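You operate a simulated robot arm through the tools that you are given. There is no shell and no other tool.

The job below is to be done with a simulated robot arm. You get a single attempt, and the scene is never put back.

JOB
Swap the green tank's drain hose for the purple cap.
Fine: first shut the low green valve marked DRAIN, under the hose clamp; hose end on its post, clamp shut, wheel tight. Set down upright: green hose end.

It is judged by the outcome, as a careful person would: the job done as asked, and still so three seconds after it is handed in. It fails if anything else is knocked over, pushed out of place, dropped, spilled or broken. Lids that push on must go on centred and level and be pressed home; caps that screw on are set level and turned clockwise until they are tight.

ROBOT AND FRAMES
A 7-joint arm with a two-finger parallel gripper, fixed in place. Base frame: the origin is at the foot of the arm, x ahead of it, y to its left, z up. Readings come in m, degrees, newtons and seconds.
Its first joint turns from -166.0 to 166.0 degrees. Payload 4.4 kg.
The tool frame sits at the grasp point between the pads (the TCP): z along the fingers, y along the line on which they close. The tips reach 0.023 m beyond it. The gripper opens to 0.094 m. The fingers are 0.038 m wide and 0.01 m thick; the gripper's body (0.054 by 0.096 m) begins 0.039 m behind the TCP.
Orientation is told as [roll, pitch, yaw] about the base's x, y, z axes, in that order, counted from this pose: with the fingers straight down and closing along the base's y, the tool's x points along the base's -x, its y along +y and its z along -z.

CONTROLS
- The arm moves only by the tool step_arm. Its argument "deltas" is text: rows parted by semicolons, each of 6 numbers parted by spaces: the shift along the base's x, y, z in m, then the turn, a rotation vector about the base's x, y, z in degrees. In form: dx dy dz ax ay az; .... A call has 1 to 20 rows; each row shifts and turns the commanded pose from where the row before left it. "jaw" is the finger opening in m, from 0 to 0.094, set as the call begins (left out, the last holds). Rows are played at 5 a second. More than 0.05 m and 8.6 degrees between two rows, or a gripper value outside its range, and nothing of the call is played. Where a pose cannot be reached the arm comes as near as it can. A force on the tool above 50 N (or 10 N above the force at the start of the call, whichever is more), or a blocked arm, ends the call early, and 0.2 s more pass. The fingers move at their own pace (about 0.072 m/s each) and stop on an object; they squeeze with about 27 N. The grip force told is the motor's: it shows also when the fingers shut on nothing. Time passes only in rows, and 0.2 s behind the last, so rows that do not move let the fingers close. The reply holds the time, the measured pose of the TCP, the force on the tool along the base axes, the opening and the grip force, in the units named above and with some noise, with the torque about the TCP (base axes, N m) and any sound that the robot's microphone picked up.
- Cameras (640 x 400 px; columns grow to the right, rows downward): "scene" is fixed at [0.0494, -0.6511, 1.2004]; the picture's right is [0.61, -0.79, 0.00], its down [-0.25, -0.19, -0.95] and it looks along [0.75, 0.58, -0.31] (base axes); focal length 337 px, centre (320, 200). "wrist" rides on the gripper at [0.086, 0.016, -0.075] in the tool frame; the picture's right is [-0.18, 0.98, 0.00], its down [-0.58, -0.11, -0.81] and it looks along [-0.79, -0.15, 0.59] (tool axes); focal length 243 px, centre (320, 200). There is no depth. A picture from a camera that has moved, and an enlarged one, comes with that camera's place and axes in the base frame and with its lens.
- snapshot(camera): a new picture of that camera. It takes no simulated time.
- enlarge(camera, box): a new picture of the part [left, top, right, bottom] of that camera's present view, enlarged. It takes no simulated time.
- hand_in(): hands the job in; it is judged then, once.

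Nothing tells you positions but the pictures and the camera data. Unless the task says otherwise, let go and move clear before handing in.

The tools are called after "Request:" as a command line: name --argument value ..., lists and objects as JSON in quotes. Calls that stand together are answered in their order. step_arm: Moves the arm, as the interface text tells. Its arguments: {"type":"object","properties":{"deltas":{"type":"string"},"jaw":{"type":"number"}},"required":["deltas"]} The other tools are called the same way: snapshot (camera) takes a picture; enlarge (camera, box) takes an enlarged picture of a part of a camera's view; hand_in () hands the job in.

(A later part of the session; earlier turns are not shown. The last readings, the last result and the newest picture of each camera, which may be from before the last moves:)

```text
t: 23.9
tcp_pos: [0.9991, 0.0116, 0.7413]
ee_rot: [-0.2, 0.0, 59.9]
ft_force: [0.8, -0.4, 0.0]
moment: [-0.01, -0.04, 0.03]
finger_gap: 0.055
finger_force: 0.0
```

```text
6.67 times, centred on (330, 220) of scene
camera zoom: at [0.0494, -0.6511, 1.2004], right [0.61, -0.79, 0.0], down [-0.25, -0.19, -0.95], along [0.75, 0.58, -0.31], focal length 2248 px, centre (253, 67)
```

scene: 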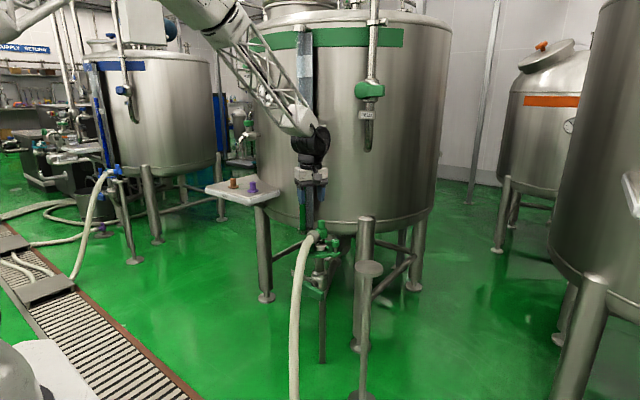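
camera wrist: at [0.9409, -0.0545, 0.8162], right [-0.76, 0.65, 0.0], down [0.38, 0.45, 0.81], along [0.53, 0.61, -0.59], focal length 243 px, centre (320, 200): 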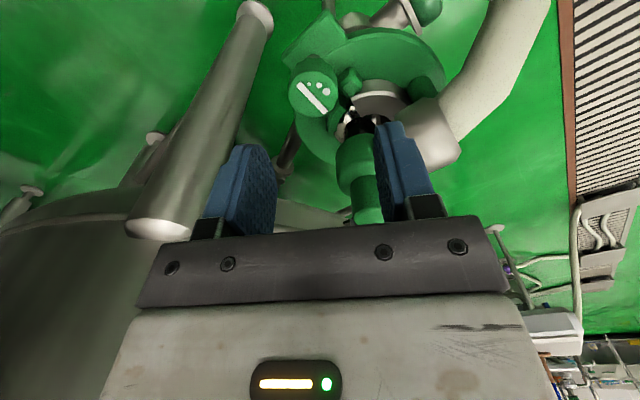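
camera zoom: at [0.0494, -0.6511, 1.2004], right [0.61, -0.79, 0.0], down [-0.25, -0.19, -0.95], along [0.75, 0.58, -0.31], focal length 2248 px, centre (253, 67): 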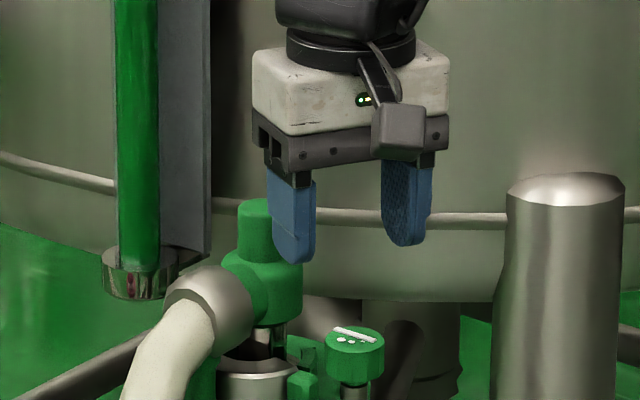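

The fingers sit above the wheel. I'll lower them around it and close.

Request:
step_arm --deltas "0.002 -0.0015 -0.023 0 0 0;0 0 -0.023 0 0 0;0 0 -0.022 0 0 0;0 0 0 0 0 0"

Request:
enlarge --camera "scene" --box '[300, 210, 364, 260]'

Request:
snapshot --camera "wrist"

```text
t: 24.9
tcp_pos: [1.0007, 0.0109, 0.672]
ee_rot: [-0.2, -0.2, 59.9]
ft_force: [0.2, 0.6, 0.0]
moment: [-0.01, -0.04, 0.04]
finger_gap: 0.0551
finger_force: 0.0
```

```text
8.00 times, centred on (332, 235) of scene
camera zoom: at [0.0494, -0.6511, 1.2004], right [0.61, -0.79, 0.0], down [-0.25, -0.19, -0.95], along [0.75, 0.58, -0.31], focal length 2698 px, centre (224, -80)
```

zoom: 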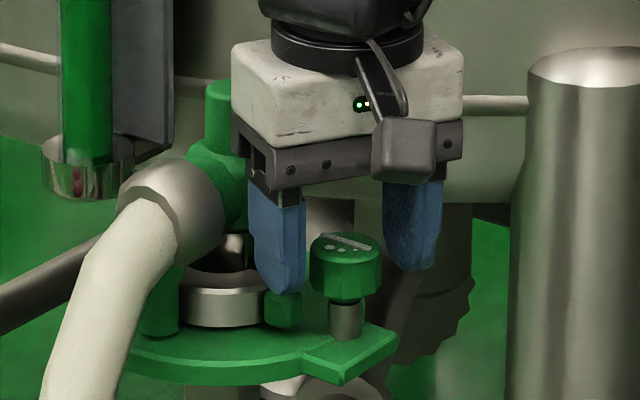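

```text
taken
camera wrist: at [0.9439, -0.057, 0.747], right [-0.76, 0.65, 0.0], down [0.38, 0.45, 0.81], along [0.53, 0.61, -0.59], focal length 243 px, centre (320, 200)
```

wrist: 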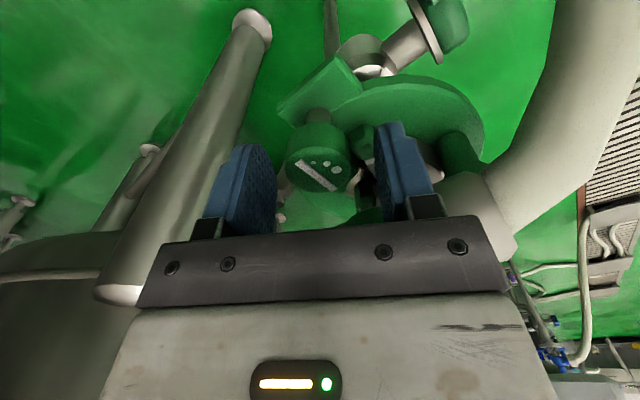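

The wheel lies between the pads. I'll close on it.

Request:
step_arm --deltas "0 0 0 0 0 0;0 0 0 0 0 0;0 0 0 0 0 0" --jaw 0

```text
t: 25.7
tcp_pos: [1.0015, 0.009, 0.6729]
ee_rot: [-0.3, -0.1, 59.8]
ft_force: [40.6, -18.4, -15.6]
moment: [0.28, -0.6, -0.09]
finger_gap: 0.0336
finger_force: 44.7
```

The wheel is gripped at 33.6 mm, but there's a side force toward (+x, -y), so I'm slightly off-centre. I'll shift a little to relieve it.

Request:
step_arm --deltas "0.0013 -0.0007 0 0 0 0;0 0 0 0 0 0"

```text
t: 26.3
tcp_pos: [1.0033, 0.0082, 0.6713]
ee_rot: [-0.1, 0.0, 59.8]
ft_force: [-0.3, -15.8, 12.6]
moment: [-0.34, 0.66, -0.04]
finger_gap: 0.0336
finger_force: 45.7
```

The side force has dropped. Now I'll turn the wheel counter-clockwise to loosen it.

Request:
step_arm --deltas "0 0 0 0 0 7.5;0 0 0 0 0 7.5;0 0 0 0 0 0"

Request:
enlarge --camera "scene" --box '[300, 210, 364, 260]'

```text
t: 27.1
tcp_pos: [1.0031, 0.0092, 0.6725]
ee_rot: [-0.2, -0.1, 74.9]
ft_force: [-12.5, -28.0, 18.1]
moment: [-0.39, 0.66, 0.01]
finger_gap: 0.0338
finger_force: 44.6
```

```text
8.00 times, centred on (332, 235) of scene
camera zoom: at [0.0494, -0.6511, 1.2004], right [0.61, -0.79, 0.0], down [-0.25, -0.19, -0.95], along [0.75, 0.58, -0.31], focal length 2698 px, centre (224, -80)
```

zoom: 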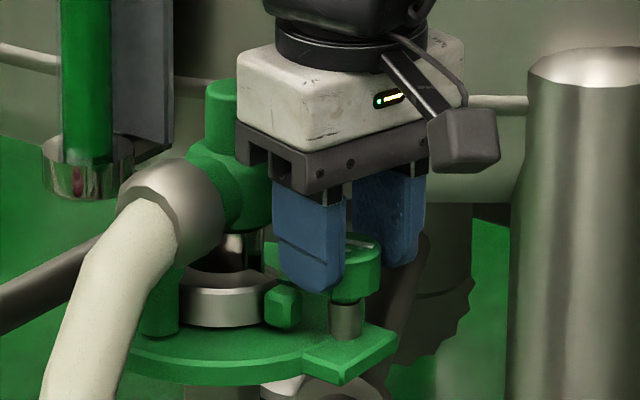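

The tool turned with almost no torque. I'll ease the residual side load and carry on turning.

Request:
step_arm --deltas "-0.0003 -0.001 0.0005 0 0 7.5;0 0 0 0 0 7.5;0 0 0 0 0 7.5;0 0 0 0 0 7.5;0 0 0 0 0 7.5;0 0 0 0 0 7.5;0 0 0 0 0 0"

Request:
snapshot --camera "wrist"

Request:
enlarge --camera "scene" --box '[300, 210, 364, 260]'

```text
t: 28.7
tcp_pos: [1.005, 0.0097, 0.6719]
ee_rot: [-0.3, 0.0, 120.0]
ft_force: [11.5, 0.0, -8.7]
moment: [-0.16, 0.41, -0.01]
finger_gap: 0.0339
finger_force: 45.6
stopped in row 7: the force on the tool passed its limit at 51 N (the readings are from after the stop); the commanded pose is now the measured one
```

```text
taken
camera wrist: at [1.0339, -0.0742, 0.7475], right [-0.94, -0.33, 0.0], down [-0.2, 0.56, 0.81], along [-0.27, 0.76, -0.59], focal length 243 px, centre (320, 200)
```

wrist: 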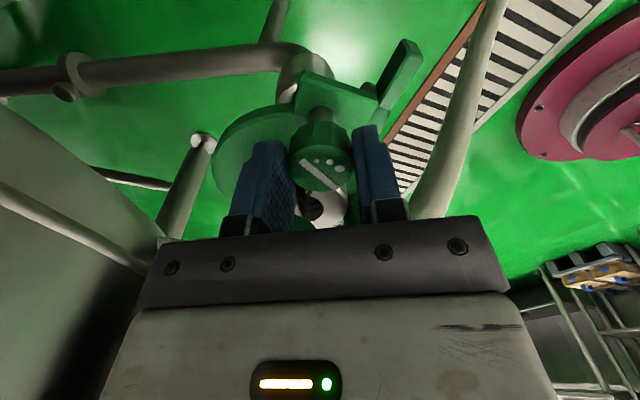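

```text
8.00 times, centred on (332, 235) of scene
camera zoom: at [0.0494, -0.6511, 1.2004], right [0.61, -0.79, 0.0], down [-0.25, -0.19, -0.95], along [0.75, 0.58, -0.31], focal length 2698 px, centre (224, -80)
```

zoom: 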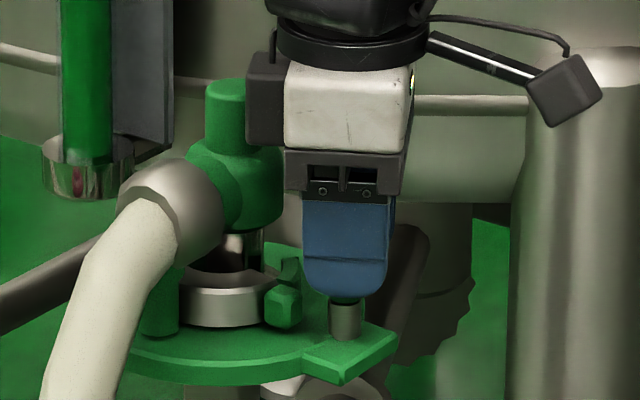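

The mark kept its place relative to the fingers, so the wheel turned about 60° with the gripper. I estimate its true centre at (1.0045, 0.0104). I'll open, return, and take another turn.

Request:
step_arm --deltas "0 0 0 0 0 0;0 0 0 0 0 -7.5;0 0 0 0 0 -7.5;0 0 0 0 0 -7.5;0 0 0 0 0 -7.5;0 0 0 0 0 -7.5;0 0 0 0 0 -7.5;0 0 0 0 0 -7.5;0 0 0 0 0 -7.5;0 0 0 0 0 0" --jaw 0.055

Request:
snapshot --camera "wrist"

Request:
enlarge --camera "scene" --box '[316, 228, 356, 260]'

```text
t: 30.9
tcp_pos: [1.0047, 0.0092, 0.6722]
ee_rot: [-0.3, -0.1, 59.8]
ft_force: [0.7, 0.4, -0.4]
moment: [-0.02, 0.02, 0.0]
finger_gap: 0.055
finger_force: 0.0
```

```text
taken
camera wrist: at [0.9465, -0.0574, 0.7469], right [-0.76, 0.65, 0.0], down [0.38, 0.45, 0.81], along [0.53, 0.61, -0.59], focal length 243 px, centre (320, 200)
```

wrist: 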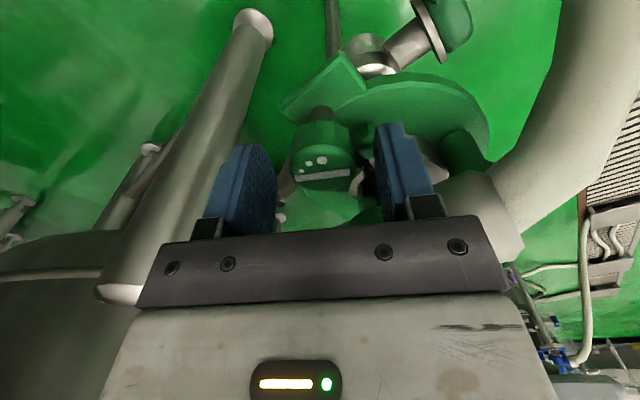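

```text
12.50 times, centred on (336, 244) of scene
camera zoom: at [0.0494, -0.6511, 1.2004], right [0.61, -0.79, 0.0], down [-0.25, -0.19, -0.95], along [0.75, 0.58, -0.31], focal length 4216 px, centre (120, -350)
```

zoom: 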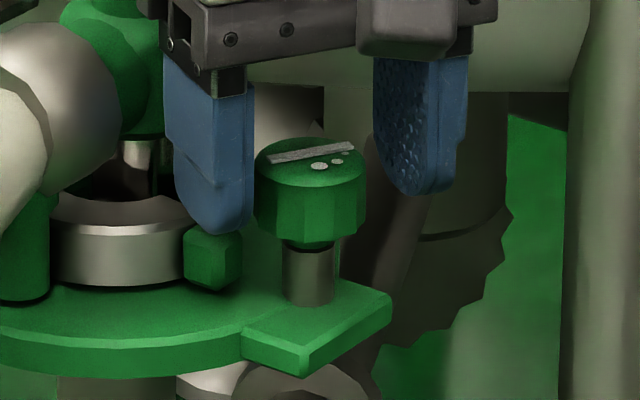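

The wheel has turned about 60° and may have risen a little. I'll continue with more strokes.

Request:
step_arm --deltas "0 0.0005 0 0 0 0;0 0 0 0 0 0;0 0 0 0 0 0;0 0 0 0 0 0" --jaw 0

```text
t: 31.9
tcp_pos: [1.0042, 0.0096, 0.6719]
ee_rot: [-0.3, -0.1, 60.0]
ft_force: [-31.8, 11.6, 13.4]
moment: [0.28, 1.22, 0.07]
finger_gap: 0.0337
finger_force: 44.3
```

Request:
step_arm --deltas "-0.0008 0.0005 0 0 0 0;0 0 0 0 0 7.5;0 0 0 0 0 7.5;0 0 0 0 0 7.5;0 0 0 0 0 7.5;0 0 0 0 0 7.5;0 0 0 0 0 7.5;0 0 0 0 0 7.5;0 0 0 0 0 7.5;0 0 0 0 0 0"

```text
t: 34.1
tcp_pos: [1.0049, 0.0104, 0.6722]
ee_rot: [-0.3, 0.0, 120.0]
ft_force: [23.9, -5.6, -30.7]
moment: [-0.44, 0.08, -0.02]
finger_gap: 0.0337
finger_force: 45.2
```

Request:
step_arm --deltas "0 0 0 0 0 0;0 0 0 0 0 -7.5;0 0 0 0 0 -7.5;0 0 0 0 0 -7.5;0 0 0 0 0 -7.5;0 0 0 0 0 -7.5;0 0 0 0 0 -7.5;0 0 0 0 0 -7.5;0 0 0 0 0 -7.5;0 0 0 0 0 0" --jaw 0.055

Request:
enlarge --camera "scene" --box '[316, 228, 356, 260]'

Request:
enlarge --camera "wrist" --box '[270, 90, 390, 200]'

```text
t: 36.3
tcp_pos: [1.0048, 0.0085, 0.6717]
ee_rot: [-0.4, 0.0, 59.9]
ft_force: [-0.8, -0.4, -0.4]
moment: [0.01, -0.01, -0.01]
finger_gap: 0.0549
finger_force: 0.0
```

```text
12.50 times, centred on (336, 244) of scene
camera zoom: at [0.0494, -0.6511, 1.2004], right [0.61, -0.79, 0.0], down [-0.25, -0.19, -0.95], along [0.75, 0.58, -0.31], focal length 4216 px, centre (120, -350)
```

zoom: 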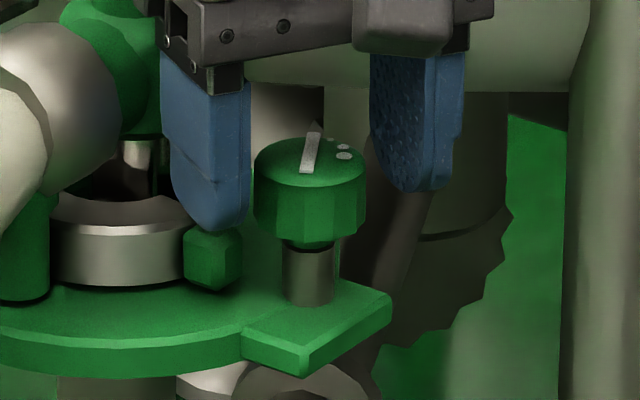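

```text
3.64 times, centred on (330, 145) of wrist
camera zoom: at [0.9461, -0.0563, 0.7477], right [-0.76, 0.65, 0.0], down [0.38, 0.45, 0.81], along [0.53, 0.61, -0.59], focal length 882 px, centre (284, 400)
```

zoom: 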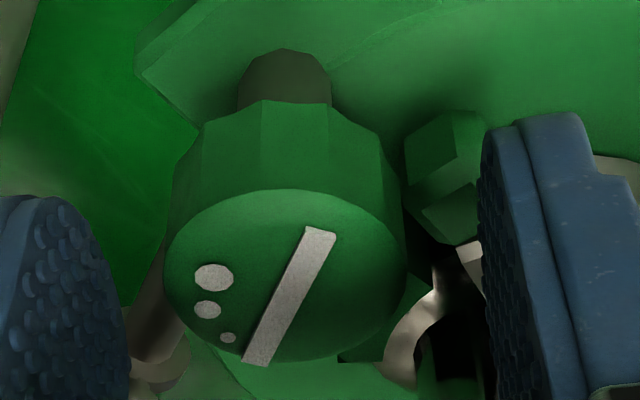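

The wheel has now turned about 120° with no stop felt. I'll continue.

Request:
step_arm --deltas "-0.0008 0.001 0 0 0 0;0 0 0 0 0 0;0 0 0 0 0 0;0 0 0 0 0 0" --jaw 0

Request:
step_arm --deltas "0 0 0 0 0 7.5;0 0 0 0 0 7.5;0 0 0 0 0 7.5;0 0 0 0 0 7.5;0 0 0 0 0 7.5;0 0 0 0 0 7.5;0 0 0 0 0 7.5;0 0 0 0 0 7.5;0 0 0 0 0 0"

Request:
step_arm --deltas "0 0 0 0 0 0;0 0 0 0 0 -7.5;0 0 0 0 0 -7.5;0 0 0 0 0 -7.5;0 0 0 0 0 -7.5;0 0 0 0 0 -7.5;0 0 0 0 0 -7.5;0 0 0 0 0 -7.5;0 0 0 0 0 -7.5;0 0 0 0 0 0" --jaw 0.055

Request:
enlarge --camera "scene" --box '[306, 228, 356, 260]'

```text
t: 37.3
tcp_pos: [1.0032, 0.0097, 0.6716]
ee_rot: [-0.3, -0.1, 59.9]
ft_force: [40.6, -14.8, -19.2]
moment: [0.28, -0.5, -0.01]
finger_gap: 0.0338
finger_force: 45.7
```

```text
t: 39.3
tcp_pos: [1.0029, 0.0115, 0.6741]
ee_rot: [-0.3, 0.1, 120.1]
ft_force: [48.9, 15.7, 2.4]
moment: [0.4, -0.47, -0.4]
finger_gap: 0.0337
finger_force: 45.1
```

```text
t: 41.5
tcp_pos: [1.0027, 0.0116, 0.6717]
ee_rot: [-0.4, 0.1, 59.9]
ft_force: [-0.2, -0.3, -0.3]
moment: [-0.02, 0.0, -0.03]
finger_gap: 0.0552
finger_force: 0.0
```

```text
12.50 times, centred on (331, 244) of scene
camera zoom: at [0.0494, -0.6511, 1.2004], right [0.61, -0.79, 0.0], down [-0.25, -0.19, -0.95], along [0.75, 0.58, -0.31], focal length 4216 px, centre (182, -350)
```

zoom: 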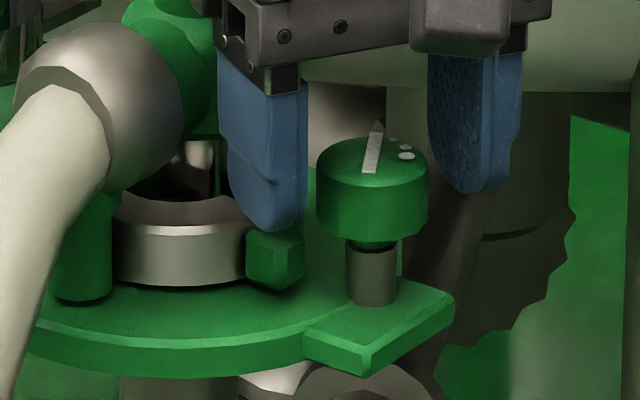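

In that last stroke the wheel did not turn and torque built up, so it is fully loose at about 120°. The hose lies right over the clamp's handle post. I'll take the hose end's knob and test very gently whether it can swivel aside.

Request:
step_arm --deltas "0 0 0.04 0 0 0;0 0 0.04 0 0 0;0 0 0.02 0 0 0;0.0022 0.0342 0 0 0 0;0.0022 0.0342 0 0 0 0;0 0 0 0 0 0"

Request:
snapshot --camera "wrist"

Request:
enlarge --camera "scene" --box '[290, 190, 370, 250]'

```text
t: 42.9
tcp_pos: [1.0072, 0.0815, 0.7723]
ee_rot: [-0.3, -0.1, 60.0]
ft_force: [0.1, 0.4, -0.2]
moment: [-0.01, 0.01, -0.03]
finger_gap: 0.0548
finger_force: 0.1
```

```text
taken
camera wrist: at [0.9504, 0.0145, 0.8479], right [-0.76, 0.65, 0.0], down [0.38, 0.45, 0.81], along [0.53, 0.61, -0.59], focal length 243 px, centre (320, 200)
```

wrist: 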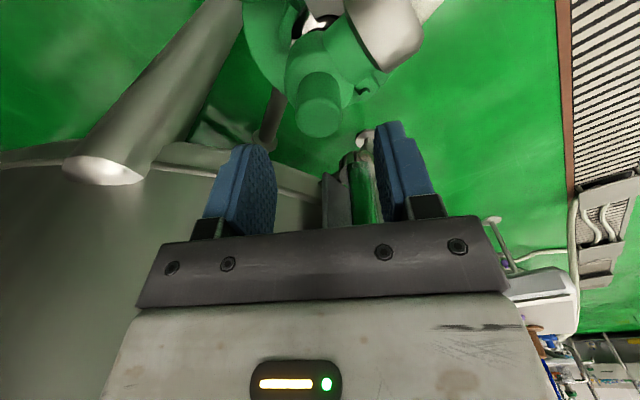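

```text
6.67 times, centred on (330, 220) of scene
camera zoom: at [0.0494, -0.6511, 1.2004], right [0.61, -0.79, 0.0], down [-0.25, -0.19, -0.95], along [0.75, 0.58, -0.31], focal length 2248 px, centre (253, 67)
```

zoom: 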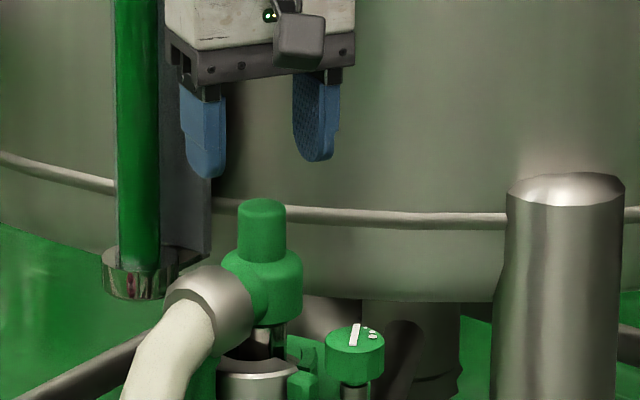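

Request:
step_arm --deltas "-0.001 -0.001 -0.025 0 0 0;0 0 -0.024 0 0 0;0 0 0 0 0 0"

Request:
step_arm --deltas "0 0 0 0 0 0;0 0 0 0 0 0;0 0 0 0 0 0" --jaw 0

Request:
enlarge --camera "scene" --box '[290, 210, 354, 260]'

```text
t: 43.7
tcp_pos: [1.007, 0.0784, 0.7255]
ee_rot: [-0.3, 0.0, 59.9]
ft_force: [0.1, -0.6, 0.5]
moment: [-0.01, -0.01, 0.03]
finger_gap: 0.0549
finger_force: 0.1
```

```text
t: 44.5
tcp_pos: [1.0073, 0.0784, 0.7254]
ee_rot: [-0.2, -0.1, 60.0]
ft_force: [0.1, -0.6, 0.2]
moment: [-0.02, -0.06, -0.01]
finger_gap: 0.0272
finger_force: 27.6
```

```text
8.00 times, centred on (322, 235) of scene
camera zoom: at [0.0494, -0.6511, 1.2004], right [0.61, -0.79, 0.0], down [-0.25, -0.19, -0.95], along [0.75, 0.58, -0.31], focal length 2698 px, centre (304, -80)
```

zoom: 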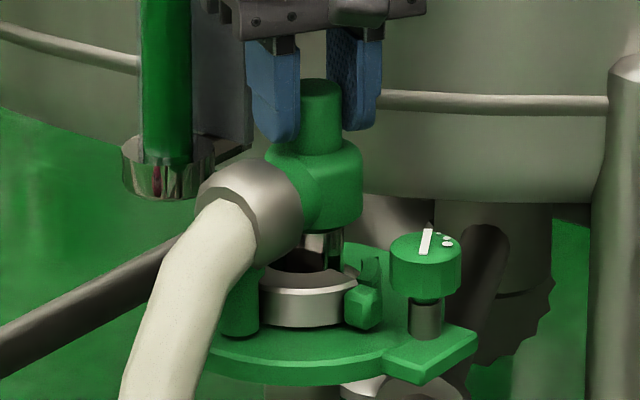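

The knob is gripped centrally at 27 mm with no side load. I'll try a small turn and watch the torque.

Request:
step_arm --deltas "0 0 0 0 0 3;0 0 0 0 0 3;0 0 0 0 0 0"

Request:
enlarge --camera "scene" --box '[290, 210, 354, 260]'

```text
t: 45.3
tcp_pos: [1.0076, 0.0779, 0.7254]
ee_rot: [-0.3, 0.0, 66.0]
ft_force: [-2.3, 7.8, 3.2]
moment: [0.71, 0.29, 0.06]
finger_gap: 0.0274
finger_force: 27.6
```

```text
8.00 times, centred on (322, 235) of scene
camera zoom: at [0.0494, -0.6511, 1.2004], right [0.61, -0.79, 0.0], down [-0.25, -0.19, -0.95], along [0.75, 0.58, -0.31], focal length 2698 px, centre (304, -80)
```

zoom: 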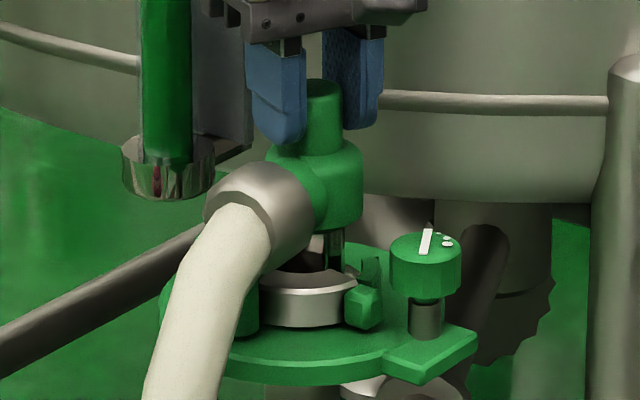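

The hose end swivels freely in the loosened clamp. I'll turn it further so the hose clears the handle post.

Request:
step_arm --deltas "0 0 0 0 0 6;0 0 0 0 0 6;0 0 0 0 0 6;0 0 0 0 0 0"

Request:
enlarge --camera "scene" --box '[280, 200, 376, 300]'

```text
t: 46.3
tcp_pos: [1.0074, 0.0776, 0.7238]
ee_rot: [-0.2, 0.1, 83.9]
ft_force: [-5.5, 2.9, 9.5]
moment: [0.18, 0.24, -0.02]
finger_gap: 0.027
finger_force: 27.1
```

```text
4.00 times, centred on (328, 250) of scene
camera zoom: at [0.0494, -0.6511, 1.2004], right [0.61, -0.79, 0.0], down [-0.25, -0.19, -0.95], along [0.75, 0.58, -0.31], focal length 1349 px, centre (288, 0)
```

zoom: 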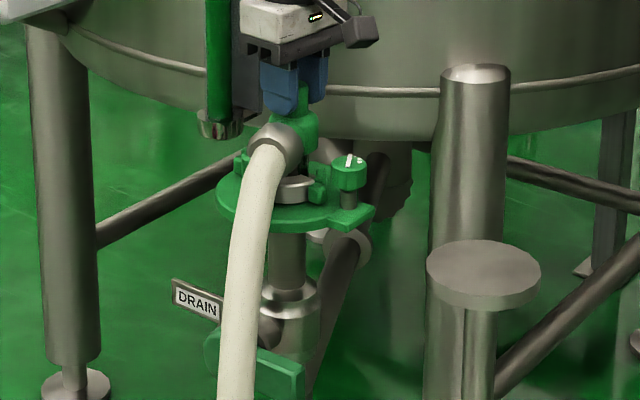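

Request:
step_arm --deltas "0 0 0 0 0 6;0 0 0 0 0 6;0 0 0 0 0 6;0 0 0 0 0 6;0 0 0 0 0 0"

Request:
enlarge --camera "scene" --box '[280, 200, 376, 300]'

Request:
snapshot --camera "wrist"

```text
t: 47.5
tcp_pos: [1.0073, 0.0791, 0.7246]
ee_rot: [-0.2, 0.0, 107.9]
ft_force: [0.7, 0.8, 0.6]
moment: [-0.05, 0.0, 0.06]
finger_gap: 0.0266
finger_force: 26.9
```

```text
4.00 times, centred on (328, 250) of scene
camera zoom: at [0.0494, -0.6511, 1.2004], right [0.61, -0.79, 0.0], down [-0.25, -0.19, -0.95], along [0.75, 0.58, -0.31], focal length 1349 px, centre (288, 0)
```

zoom: 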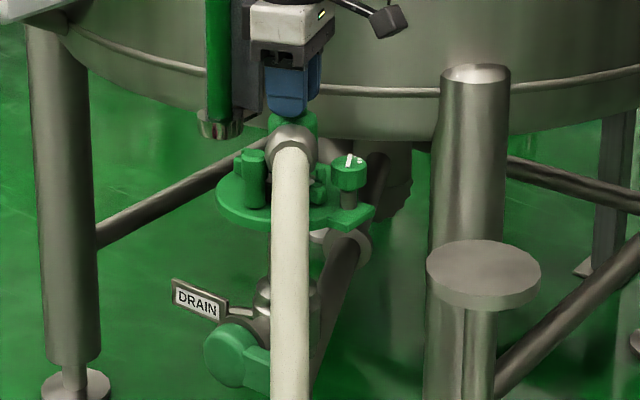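

```text
taken
camera wrist: at [1.018, -0.0093, 0.7993], right [-0.99, -0.13, 0.0], down [-0.08, 0.58, 0.81], along [-0.1, 0.8, -0.59], focal length 243 px, centre (320, 200)
```

wrist: 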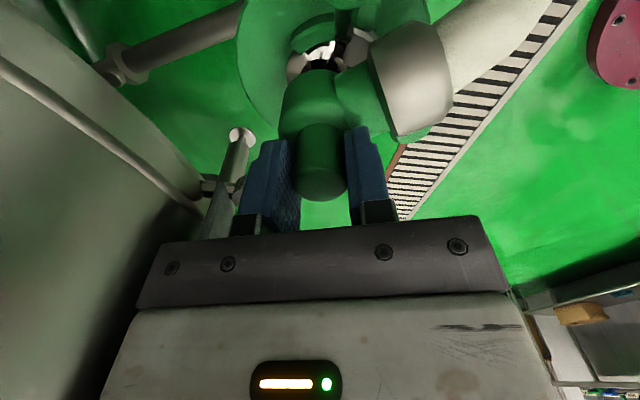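

The hose end has swung about 48° and the handle post is now visible and free-standing, with its top near z 0.67. I'll turn it about 12° more for finger room, then let go and see whether it stays.

Request:
step_arm --deltas "0 0 0 0 0 6;0 0 0 0 0 6;0 0 0 0 0 0"

Request:
step_arm --deltas "0 0 0 0 0 0;0 0 0 0 0 0" --jaw 0.05

Request:
step_arm --deltas "0 0 0.03 0 0 0;0 0 0.04 0 0 0;-0.04 0 0.02 0 0 0;0 0 0 0 0 0"

Request:
enlarge --camera "scene" --box '[280, 205, 360, 270]'

Request:
snapshot --camera "wrist"

```text
t: 48.3
tcp_pos: [1.0068, 0.0785, 0.7233]
ee_rot: [-0.3, 0.0, 120.0]
ft_force: [-1.5, 3.7, 8.0]
moment: [0.16, 0.24, -0.01]
finger_gap: 0.0269
finger_force: 26.5
```

```text
t: 48.9
tcp_pos: [1.007, 0.0788, 0.7224]
ee_rot: [-0.2, 0.0, 120.0]
ft_force: [0.7, -0.5, 0.0]
moment: [-0.01, 0.01, 0.01]
finger_gap: 0.05
finger_force: 0.0
```

```text
t: 49.9
tcp_pos: [0.9649, 0.0788, 0.8128]
ee_rot: [-0.3, 0.0, 120.0]
ft_force: [0.7, -0.4, -0.3]
moment: [-0.01, 0.01, -0.02]
finger_gap: 0.05
finger_force: 0.0
```

```text
6.15 times, centred on (320, 238) of scene
camera zoom: at [0.0494, -0.6511, 1.2004], right [0.61, -0.79, 0.0], down [-0.25, -0.19, -0.95], along [0.75, 0.58, -0.31], focal length 2075 px, centre (320, -31)
```

zoom: 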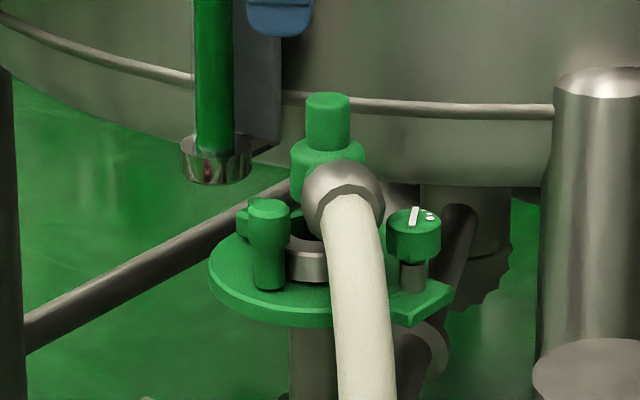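

```text
taken
camera wrist: at [0.9946, -0.0056, 0.8889], right [-0.94, -0.33, 0.0], down [-0.2, 0.56, 0.81], along [-0.26, 0.76, -0.59], focal length 243 px, centre (320, 200)
```

wrist: 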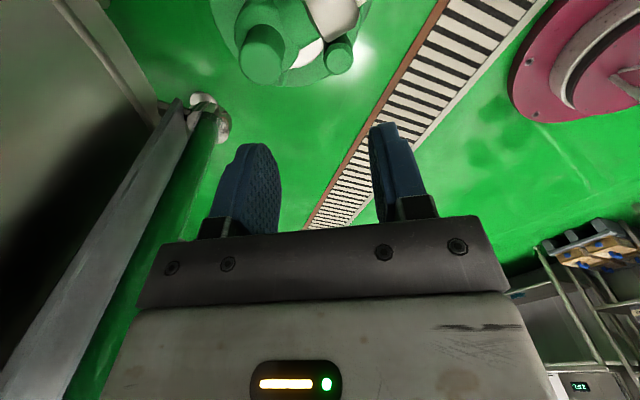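

The hose end stayed where I turned it, and the handle turns out to be a post with a knobbed head at about (0.948, 0.080), top z 0.671. I'll turn the tool to yaw -17.5° and come in over the head.

Request:
step_arm --deltas "-0.004 0 0 0 0 -8.09;-0.004 0 0 0 0 -8.09;-0.004 0 0 0 0 -8.09;-0.004 0 0 0 0 -8.09;-0.004 0 0 0 0 -8.09;-0.004 0 0 0 0 -8.09;-0.004 0 0 0 0 -8.09;-0.004 0 0 0 0 -8.09;-0.004 0 0 0 0 -8.09;-0.004 0 0 0 0 -8.09;-0.004 0 0 0 0 -8.09;-0.004 0 0 0 0 -8.09;-0.004 0 0 0 0 -8.09;-0.004 0 0 0 0 -8.09;-0.004 0 0 0 0 -8.09;-0.004 0 0 0 0 -8.09;-0.004 0 0 0 0 -8.09;0 0 0 0 0 0" --jaw 0.042

Request:
snapshot --camera "wrist"

Request:
enlarge --camera "wrist" --box '[240, 100, 420, 220]'

```text
t: 53.7
tcp_pos: [0.9002, 0.0786, 0.8127]
ee_rot: [-0.2, 0.0, -17.7]
ft_force: [-0.1, 0.0, -0.5]
moment: [-0.01, 0.02, -0.01]
finger_gap: 0.042
finger_force: 0.1
```

```text
taken
camera wrist: at [0.822, 0.1205, 0.889], right [0.47, 0.88, 0.0], down [0.52, -0.28, 0.81], along [0.71, -0.38, -0.59], focal length 243 px, centre (320, 200)
```

wrist: 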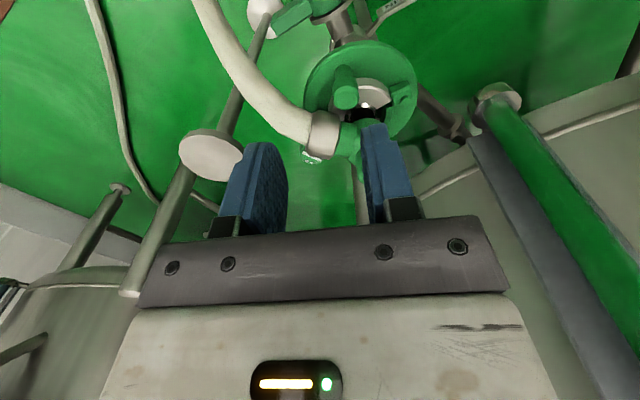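

```text
3.33 times, centred on (330, 160) of wrist
camera zoom: at [0.822, 0.1205, 0.889], right [0.47, 0.88, 0.0], down [0.52, -0.28, 0.81], along [0.71, -0.38, -0.59], focal length 809 px, centre (287, 333)
```

zoom: 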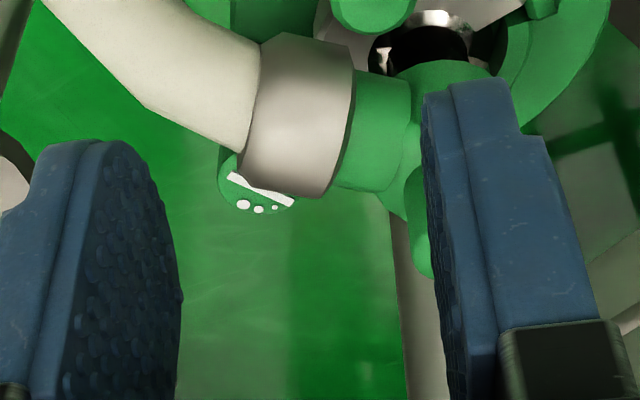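

The hose end's connector now points about 227°. To fit the fingers between it and the handle head I'll use yaw -43° and a narrow opening, and stop above to check alignment.

Request:
step_arm --deltas "0.0117 0.0004 -0.012 0 0 -6.33;0.0117 0.0004 -0.012 0 0 -6.33;0.0117 0.0004 -0.012 0 0 -6.33;0.0117 0.0004 -0.012 0 0 -6.33;0 0 0 0 0 0" --jaw 0.038

Request:
snapshot --camera "wrist"

Request:
enlarge --camera "scene" --box '[290, 190, 360, 250]'

```text
t: 54.9
tcp_pos: [0.9465, 0.08, 0.7647]
ee_rot: [-0.2, 0.0, -42.8]
ft_force: [0.5, 0.1, -0.6]
moment: [0.0, -0.01, 0.0]
finger_gap: 0.0377
finger_force: 0.2
```

```text
taken
camera wrist: at [0.894, 0.1504, 0.84], right [0.8, 0.59, 0.0], down [0.35, -0.47, 0.81], along [0.48, -0.65, -0.59], focal length 243 px, centre (320, 200)
```

wrist: 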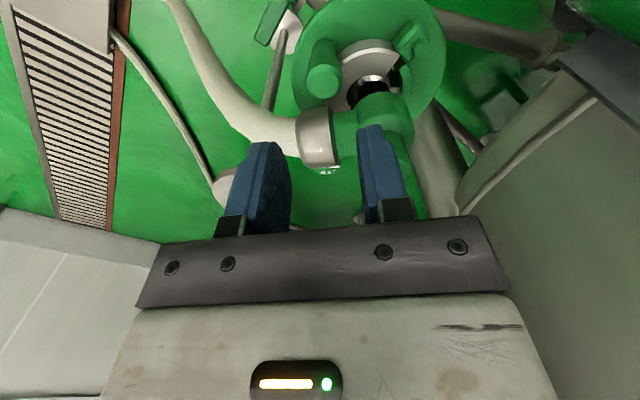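

```text
6.67 times, centred on (325, 220) of scene
camera zoom: at [0.0494, -0.6511, 1.2004], right [0.61, -0.79, 0.0], down [-0.25, -0.19, -0.95], along [0.75, 0.58, -0.31], focal length 2248 px, centre (287, 67)
```

zoom: 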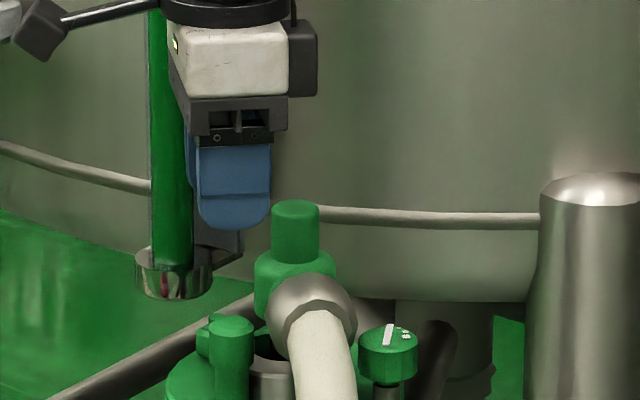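

Alignment over the handle head is good. I'll narrow the opening a touch and descend slowly, watching the force.

Request:
step_arm --deltas "0.001 0.0006 -0.02 0 0 0;0 0 -0.02 0 0 0;0 0 -0.015 0 0 0;0 0 -0.015 0 0 0;0 0 0 0 0 0" --jaw 0.035

Request:
snapshot --camera "wrist"

Request:
enlarge --camera "scene" --box '[290, 200, 360, 260]'

```text
t: 56.1
tcp_pos: [0.9461, 0.0786, 0.6949]
ee_rot: [-0.3, 0.1, -42.9]
ft_force: [-0.3, 0.5, 0.0]
moment: [-0.01, -0.03, 0.02]
finger_gap: 0.0349
finger_force: 0.0
```

```text
taken
camera wrist: at [0.8938, 0.15, 0.7711], right [0.8, 0.59, 0.0], down [0.35, -0.47, 0.81], along [0.48, -0.65, -0.59], focal length 243 px, centre (320, 200)
```

wrist: 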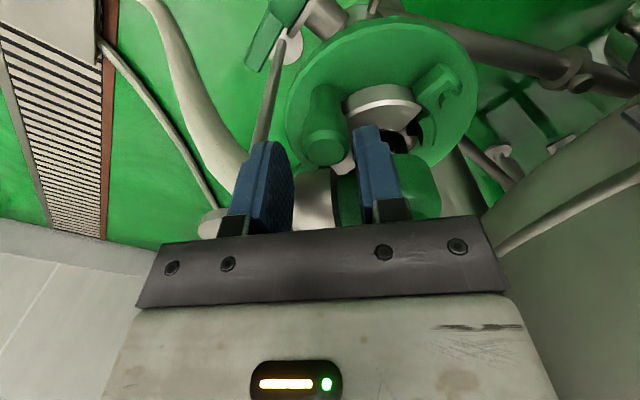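

```text
6.67 times, centred on (325, 230) of scene
camera zoom: at [0.0494, -0.6511, 1.2004], right [0.61, -0.79, 0.0], down [-0.25, -0.19, -0.95], along [0.75, 0.58, -0.31], focal length 2248 px, centre (287, 0)
```

zoom: 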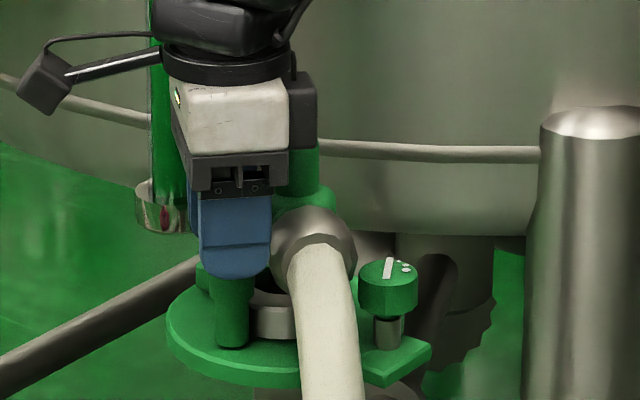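

It fits between the hose and the handle. I'll lower the last bit and close.

Request:
step_arm --deltas "0.001 0.0012 -0.01 0 0 0;0 0 -0.008 0 0 0;0 0 0 0 0 0"

Request:
step_arm --deltas "0 0 0 0 0 0;0 0 0 0 0 0;0 0 0 0 0 0" --jaw 0

Request:
enlarge --camera "scene" --box '[290, 200, 360, 260]'

```text
t: 56.9
tcp_pos: [0.9474, 0.0804, 0.6785]
ee_rot: [-0.3, 0.1, -42.9]
ft_force: [-0.3, -0.1, 0.5]
moment: [-0.01, 0.01, -0.02]
finger_gap: 0.035
finger_force: 0.1
```

```text
t: 57.7
tcp_pos: [0.9471, 0.0808, 0.6761]
ee_rot: [-0.3, -0.1, -42.9]
ft_force: [20.8, 22.8, -9.7]
moment: [0.65, -0.53, 0.13]
finger_gap: 0.0252
finger_force: 44.9
```

```text
6.67 times, centred on (325, 230) of scene
camera zoom: at [0.0494, -0.6511, 1.2004], right [0.61, -0.79, 0.0], down [-0.25, -0.19, -0.95], along [0.75, 0.58, -0.31], focal length 2248 px, centre (287, 0)
```

zoom: 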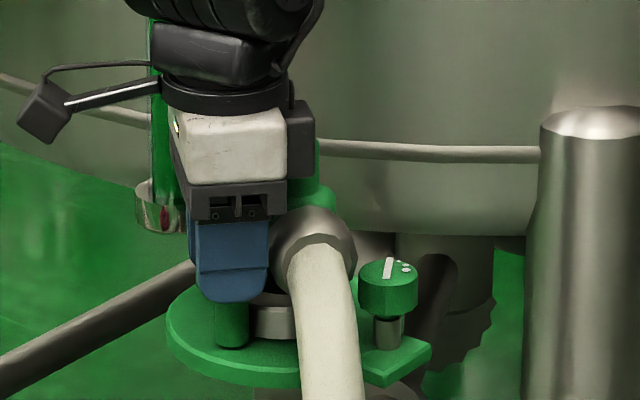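

The head is gripped at 25 mm. I'll begin swinging the jaw open along its arc about the hinge and watch forces.

Request:
step_arm --deltas "0.0007 0.0007 0 0 0 0;-0.0041 0.0047 0 0 0 -5;-0.0037 0.0050 0 0 0 -5;0 0 0 0 0 0"

Request:
enlarge --camera "scene" --box '[290, 200, 360, 260]'

```text
t: 58.7
tcp_pos: [0.9402, 0.0896, 0.6784]
ee_rot: [-0.3, 0.0, -53.0]
ft_force: [-24.2, -23.2, 30.3]
moment: [-0.28, -0.13, -0.39]
finger_gap: 0.0259
finger_force: 44.8
```

```text
6.67 times, centred on (325, 230) of scene
camera zoom: at [0.0494, -0.6511, 1.2004], right [0.61, -0.79, 0.0], down [-0.25, -0.19, -0.95], along [0.75, 0.58, -0.31], focal length 2248 px, centre (287, 0)
```

zoom: 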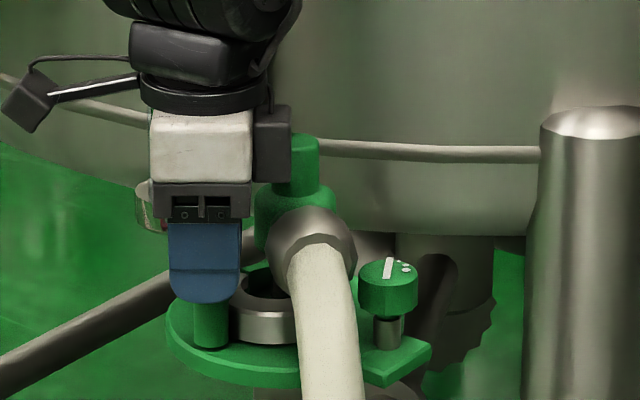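

The jaw is swinging with the handle. I'll correct the arc slightly outward and continue.

Request:
step_arm --deltas "-0.0010 -0.0008 0.0006 0 0 0;-0.0036 0.0053 0 0 0 -5;-0.0032 0.0056 0 0 0 -5;0 0 0 0 0 0"

```text
t: 59.7
tcp_pos: [0.9324, 0.1021, 0.6777]
ee_rot: [-0.1, -0.1, -62.9]
ft_force: [36.3, 12.4, -12.8]
moment: [0.1, -0.97, -0.2]
finger_gap: 0.0255
finger_force: 45.3
```

Request:
step_arm --deltas "0.0011 0.0004 0 0 0 0;-0.0021 0.0058 0 0 0 -5;-0.0016 0.0060 0 0 0 -5;0 0 0 0 0 0"

Request:
step_arm --deltas "-0.0009 0.0061 0 0 0 -5;-0.0004 0.0061 0 0 0 -5;0 0 0 0 0 0"

Request:
enlarge --camera "scene" --box '[290, 200, 360, 260]'

```text
t: 60.7
tcp_pos: [0.9284, 0.1135, 0.6789]
ee_rot: [-0.3, 0.1, -72.8]
ft_force: [-31.0, -11.3, 33.6]
moment: [-0.2, -0.05, -0.3]
finger_gap: 0.0255
finger_force: 45.1
```

```text
t: 61.5
tcp_pos: [0.9284, 0.1252, 0.6769]
ee_rot: [-0.3, 0.0, -82.9]
ft_force: [-16.6, -4.0, 14.1]
moment: [-0.18, -0.27, -0.22]
finger_gap: 0.0253
finger_force: 45.1
stopped in row 3: the force on the tool passed its limit at 58 N (the readings are from after the stop); the commanded pose is now the measured one
```

```text
6.67 times, centred on (325, 230) of scene
camera zoom: at [0.0494, -0.6511, 1.2004], right [0.61, -0.79, 0.0], down [-0.25, -0.19, -0.95], along [0.75, 0.58, -0.31], focal length 2248 px, centre (287, 0)
```

zoom: 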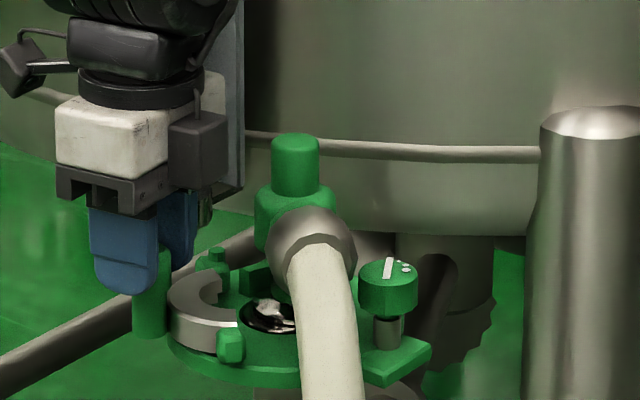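

The jaw is about 40° open and the ferrule shows. I'll continue to about 85°.

Request:
step_arm --deltas "-0.0014 0.0008 0 0 0 0;0 0.0063 0 0 0 -5;0.0005 0.0063 0 0 0 -5;0 0 0 0 0 0"

Request:
step_arm --deltas "0.0011 0.0063 0 0 0 -4;0.0016 0.0061 0 0 0 -4;0 0 0 0 0 0"

Request:
step_arm --deltas "0.0021 0.0060 0 0 0 -3;0.0026 0.0057 0 0 0 -3;0 0 0 0 0 0"

Request:
enlarge --camera "scene" --box '[290, 200, 360, 260]'

```text
t: 62.5
tcp_pos: [0.9282, 0.1406, 0.6773]
ee_rot: [-0.3, 0.0, -93.0]
ft_force: [43.5, -9.8, -12.8]
moment: [-0.26, -0.87, -0.26]
finger_gap: 0.0252
finger_force: 45.2
```

```text
t: 63.0
tcp_pos: [0.9298, 0.1444, 0.6754]
ee_rot: [-0.2, 0.0, -96.1]
ft_force: [13.4, 0.9, -8.0]
moment: [-0.47, -0.6, 0.18]
finger_gap: 0.0252
finger_force: 45.3
stopped in row 1: the force on the tool passed its limit at 61 N (the readings are from after the stop); the commanded pose is now the measured one
```

```text
t: 63.8
tcp_pos: [0.9323, 0.157, 0.6768]
ee_rot: [-0.4, 0.0, -102.0]
ft_force: [-7.6, -2.8, -4.9]
moment: [-0.26, -0.44, -0.37]
finger_gap: 0.0257
finger_force: 44.8
```

```text
6.67 times, centred on (325, 230) of scene
camera zoom: at [0.0494, -0.6511, 1.2004], right [0.61, -0.79, 0.0], down [-0.25, -0.19, -0.95], along [0.75, 0.58, -0.31], focal length 2248 px, centre (287, 0)
```

zoom: 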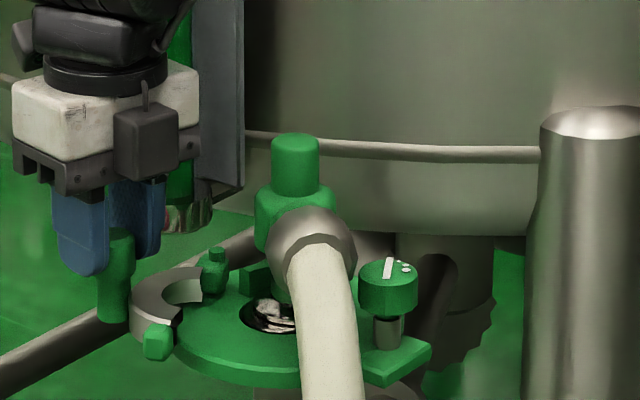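

Request:
step_arm --deltas "0.0026 0.0057 0 0 0 -3;0.0031 0.0055 0 0 0 -3;0 0 0 0 0 0"

Request:
step_arm --deltas "0.0036 0.0052 0 0 0 -3;0.0040 0.0049 0 0 0 -3;0 0 0 0 0 0"

Request:
enlarge --camera "scene" --box '[290, 200, 360, 260]'

```text
t: 64.5
tcp_pos: [0.9354, 0.1676, 0.6771]
ee_rot: [-0.3, 0.1, -108.0]
ft_force: [-17.1, 5.1, -10.5]
moment: [0.02, -0.4, -0.34]
finger_gap: 0.0255
finger_force: 44.7
```

```text
t: 65.5
tcp_pos: [0.9446, 0.1783, 0.6768]
ee_rot: [-0.5, -0.1, -114.0]
ft_force: [-8.8, 8.3, 5.3]
moment: [-0.08, -0.36, -0.04]
finger_gap: 0.0254
finger_force: 44.3
stopped in row 3: the force on the tool passed its limit at 52 N (the readings are from after the stop); the commanded pose is now the measured one
```

```text
6.67 times, centred on (325, 230) of scene
camera zoom: at [0.0494, -0.6511, 1.2004], right [0.61, -0.79, 0.0], down [-0.25, -0.19, -0.95], along [0.75, 0.58, -0.31], focal length 2248 px, centre (287, 0)
```

zoom: 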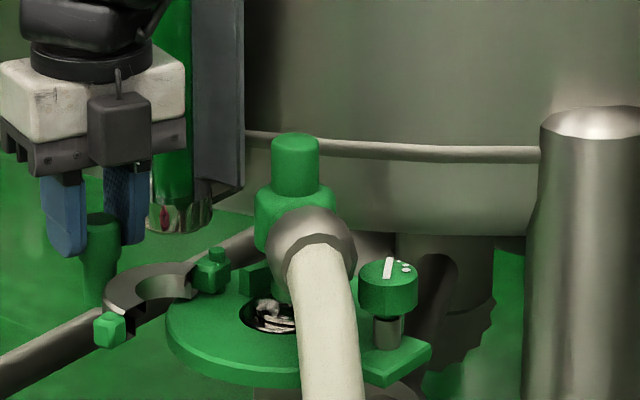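

The jaw is open by about 86°, clear of the ferrule. I'll release the handle, rise, and go for the hose end's knob, lining the fingers up with the hose direction so it can't tip in the grip.

Request:
step_arm --deltas "0 0 0 0 0 0;0 0 0 0 0 0" --jaw 0.045

Request:
step_arm --deltas "0 0 0.04 0 0 0;0 0 0.04 0 0 0;0 0 0.03 0 0 7.5;0.005 -0.01 0 0 0 7.5;0.007 -0.0125 0 0 0 7.5;0.01 -0.0153 0 0 0 7.5;0.01 -0.0153 0 0 0 7.5;0.01 -0.0153 0 0 0 7.5;0.01 -0.0153 0 0 0 7.5;0.01 -0.0153 0 0 0 7.5;0 0 0 0 0 7.5;0 0 0 0 0 0" --jaw 0.05

Request:
snapshot --camera "wrist"

Request:
enlarge --camera "scene" --box '[270, 180, 370, 270]'

```text
t: 66.1
tcp_pos: [0.9447, 0.177, 0.6757]
ee_rot: [-0.4, -0.1, -114.0]
ft_force: [-1.0, -0.3, 0.4]
moment: [0.01, -0.01, 0.02]
finger_gap: 0.0451
finger_force: 0.1
```

```text
t: 68.7
tcp_pos: [1.0073, 0.079, 0.7866]
ee_rot: [-0.4, 0.0, -46.4]
ft_force: [0.5, 0.3, 0.0]
moment: [-0.01, -0.01, -0.04]
finger_gap: 0.0503
finger_force: 0.0
```

```text
taken
camera wrist: at [0.9595, 0.1536, 0.8618], right [0.84, 0.54, -0.01], down [0.33, -0.49, 0.81], along [0.44, -0.68, -0.59], focal length 243 px, centre (320, 200)
```

wrist: 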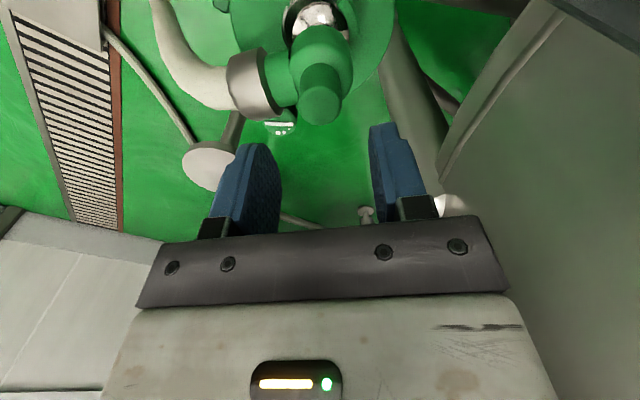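

```text
4.44 times, centred on (320, 225) of scene
camera zoom: at [0.0494, -0.6511, 1.2004], right [0.61, -0.79, 0.0], down [-0.25, -0.19, -0.95], along [0.75, 0.58, -0.31], focal length 1499 px, centre (320, 89)
```

zoom: 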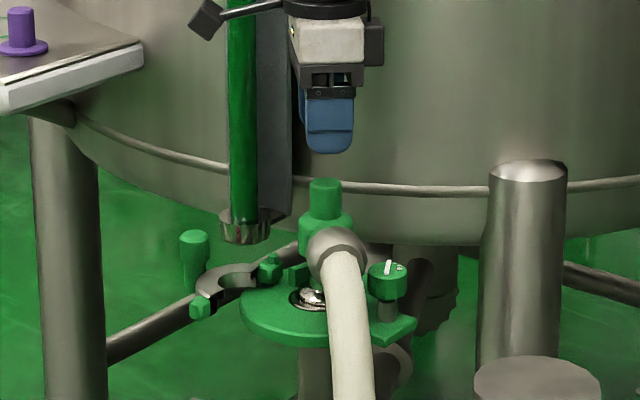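

Request:
step_arm --deltas "-0.0005 0.001 -0.03 0 0 0;0 0 -0.027 0 0 0;0 0 0 0 0 0"

Request:
step_arm --deltas "0 0 0 0 0 0;0 0 0 0 0 0;0 0 0 0 0 0" --jaw 0

Request:
enlarge --camera "scene" --box '[290, 200, 360, 260]'

```text
t: 69.5
tcp_pos: [1.0047, 0.079, 0.73]
ee_rot: [-0.5, 0.0, -46.5]
ft_force: [0.2, -0.5, 0.5]
moment: [0.0, 0.0, -0.01]
finger_gap: 0.0499
finger_force: 0.0
```

```text
t: 70.3
tcp_pos: [1.0053, 0.0789, 0.7298]
ee_rot: [-0.5, -0.1, -46.5]
ft_force: [-1.0, 0.7, 0.6]
moment: [0.1, 0.01, -0.02]
finger_gap: 0.0274
finger_force: 27.4
```

```text
6.67 times, centred on (325, 230) of scene
camera zoom: at [0.0494, -0.6511, 1.2004], right [0.61, -0.79, 0.0], down [-0.25, -0.19, -0.95], along [0.75, 0.58, -0.31], focal length 2248 px, centre (287, 0)
```

zoom: 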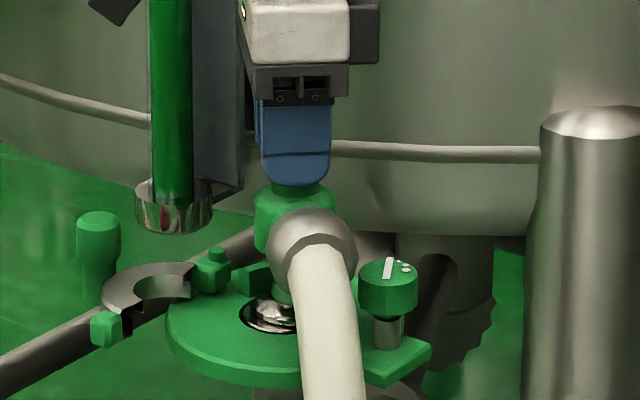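

The knob is held at 27 mm. Now I'll lift straight up, gently at first.

Request:
step_arm --deltas "0 0 0.004 0 0 0;0 0 0.006 0 0 0;0 0 0.01 0 0 0;0 0 0 0 0 0"

Request:
enlarge --camera "scene" --box '[290, 200, 360, 260]'

```text
t: 71.3
tcp_pos: [1.0074, 0.0805, 0.7499]
ee_rot: [-0.5, 0.0, -46.5]
ft_force: [-0.6, 1.2, -2.9]
moment: [-0.03, 0.02, 0.01]
finger_gap: 0.0276
finger_force: 26.4
```

```text
6.67 times, centred on (325, 230) of scene
camera zoom: at [0.0494, -0.6511, 1.2004], right [0.61, -0.79, 0.0], down [-0.25, -0.19, -0.95], along [0.75, 0.58, -0.31], focal length 2248 px, centre (287, 0)
```

zoom: 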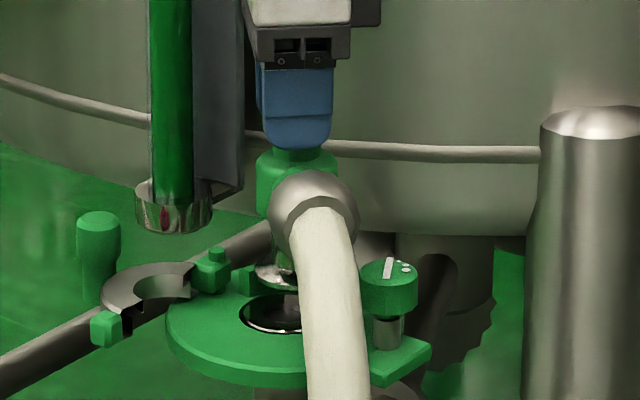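

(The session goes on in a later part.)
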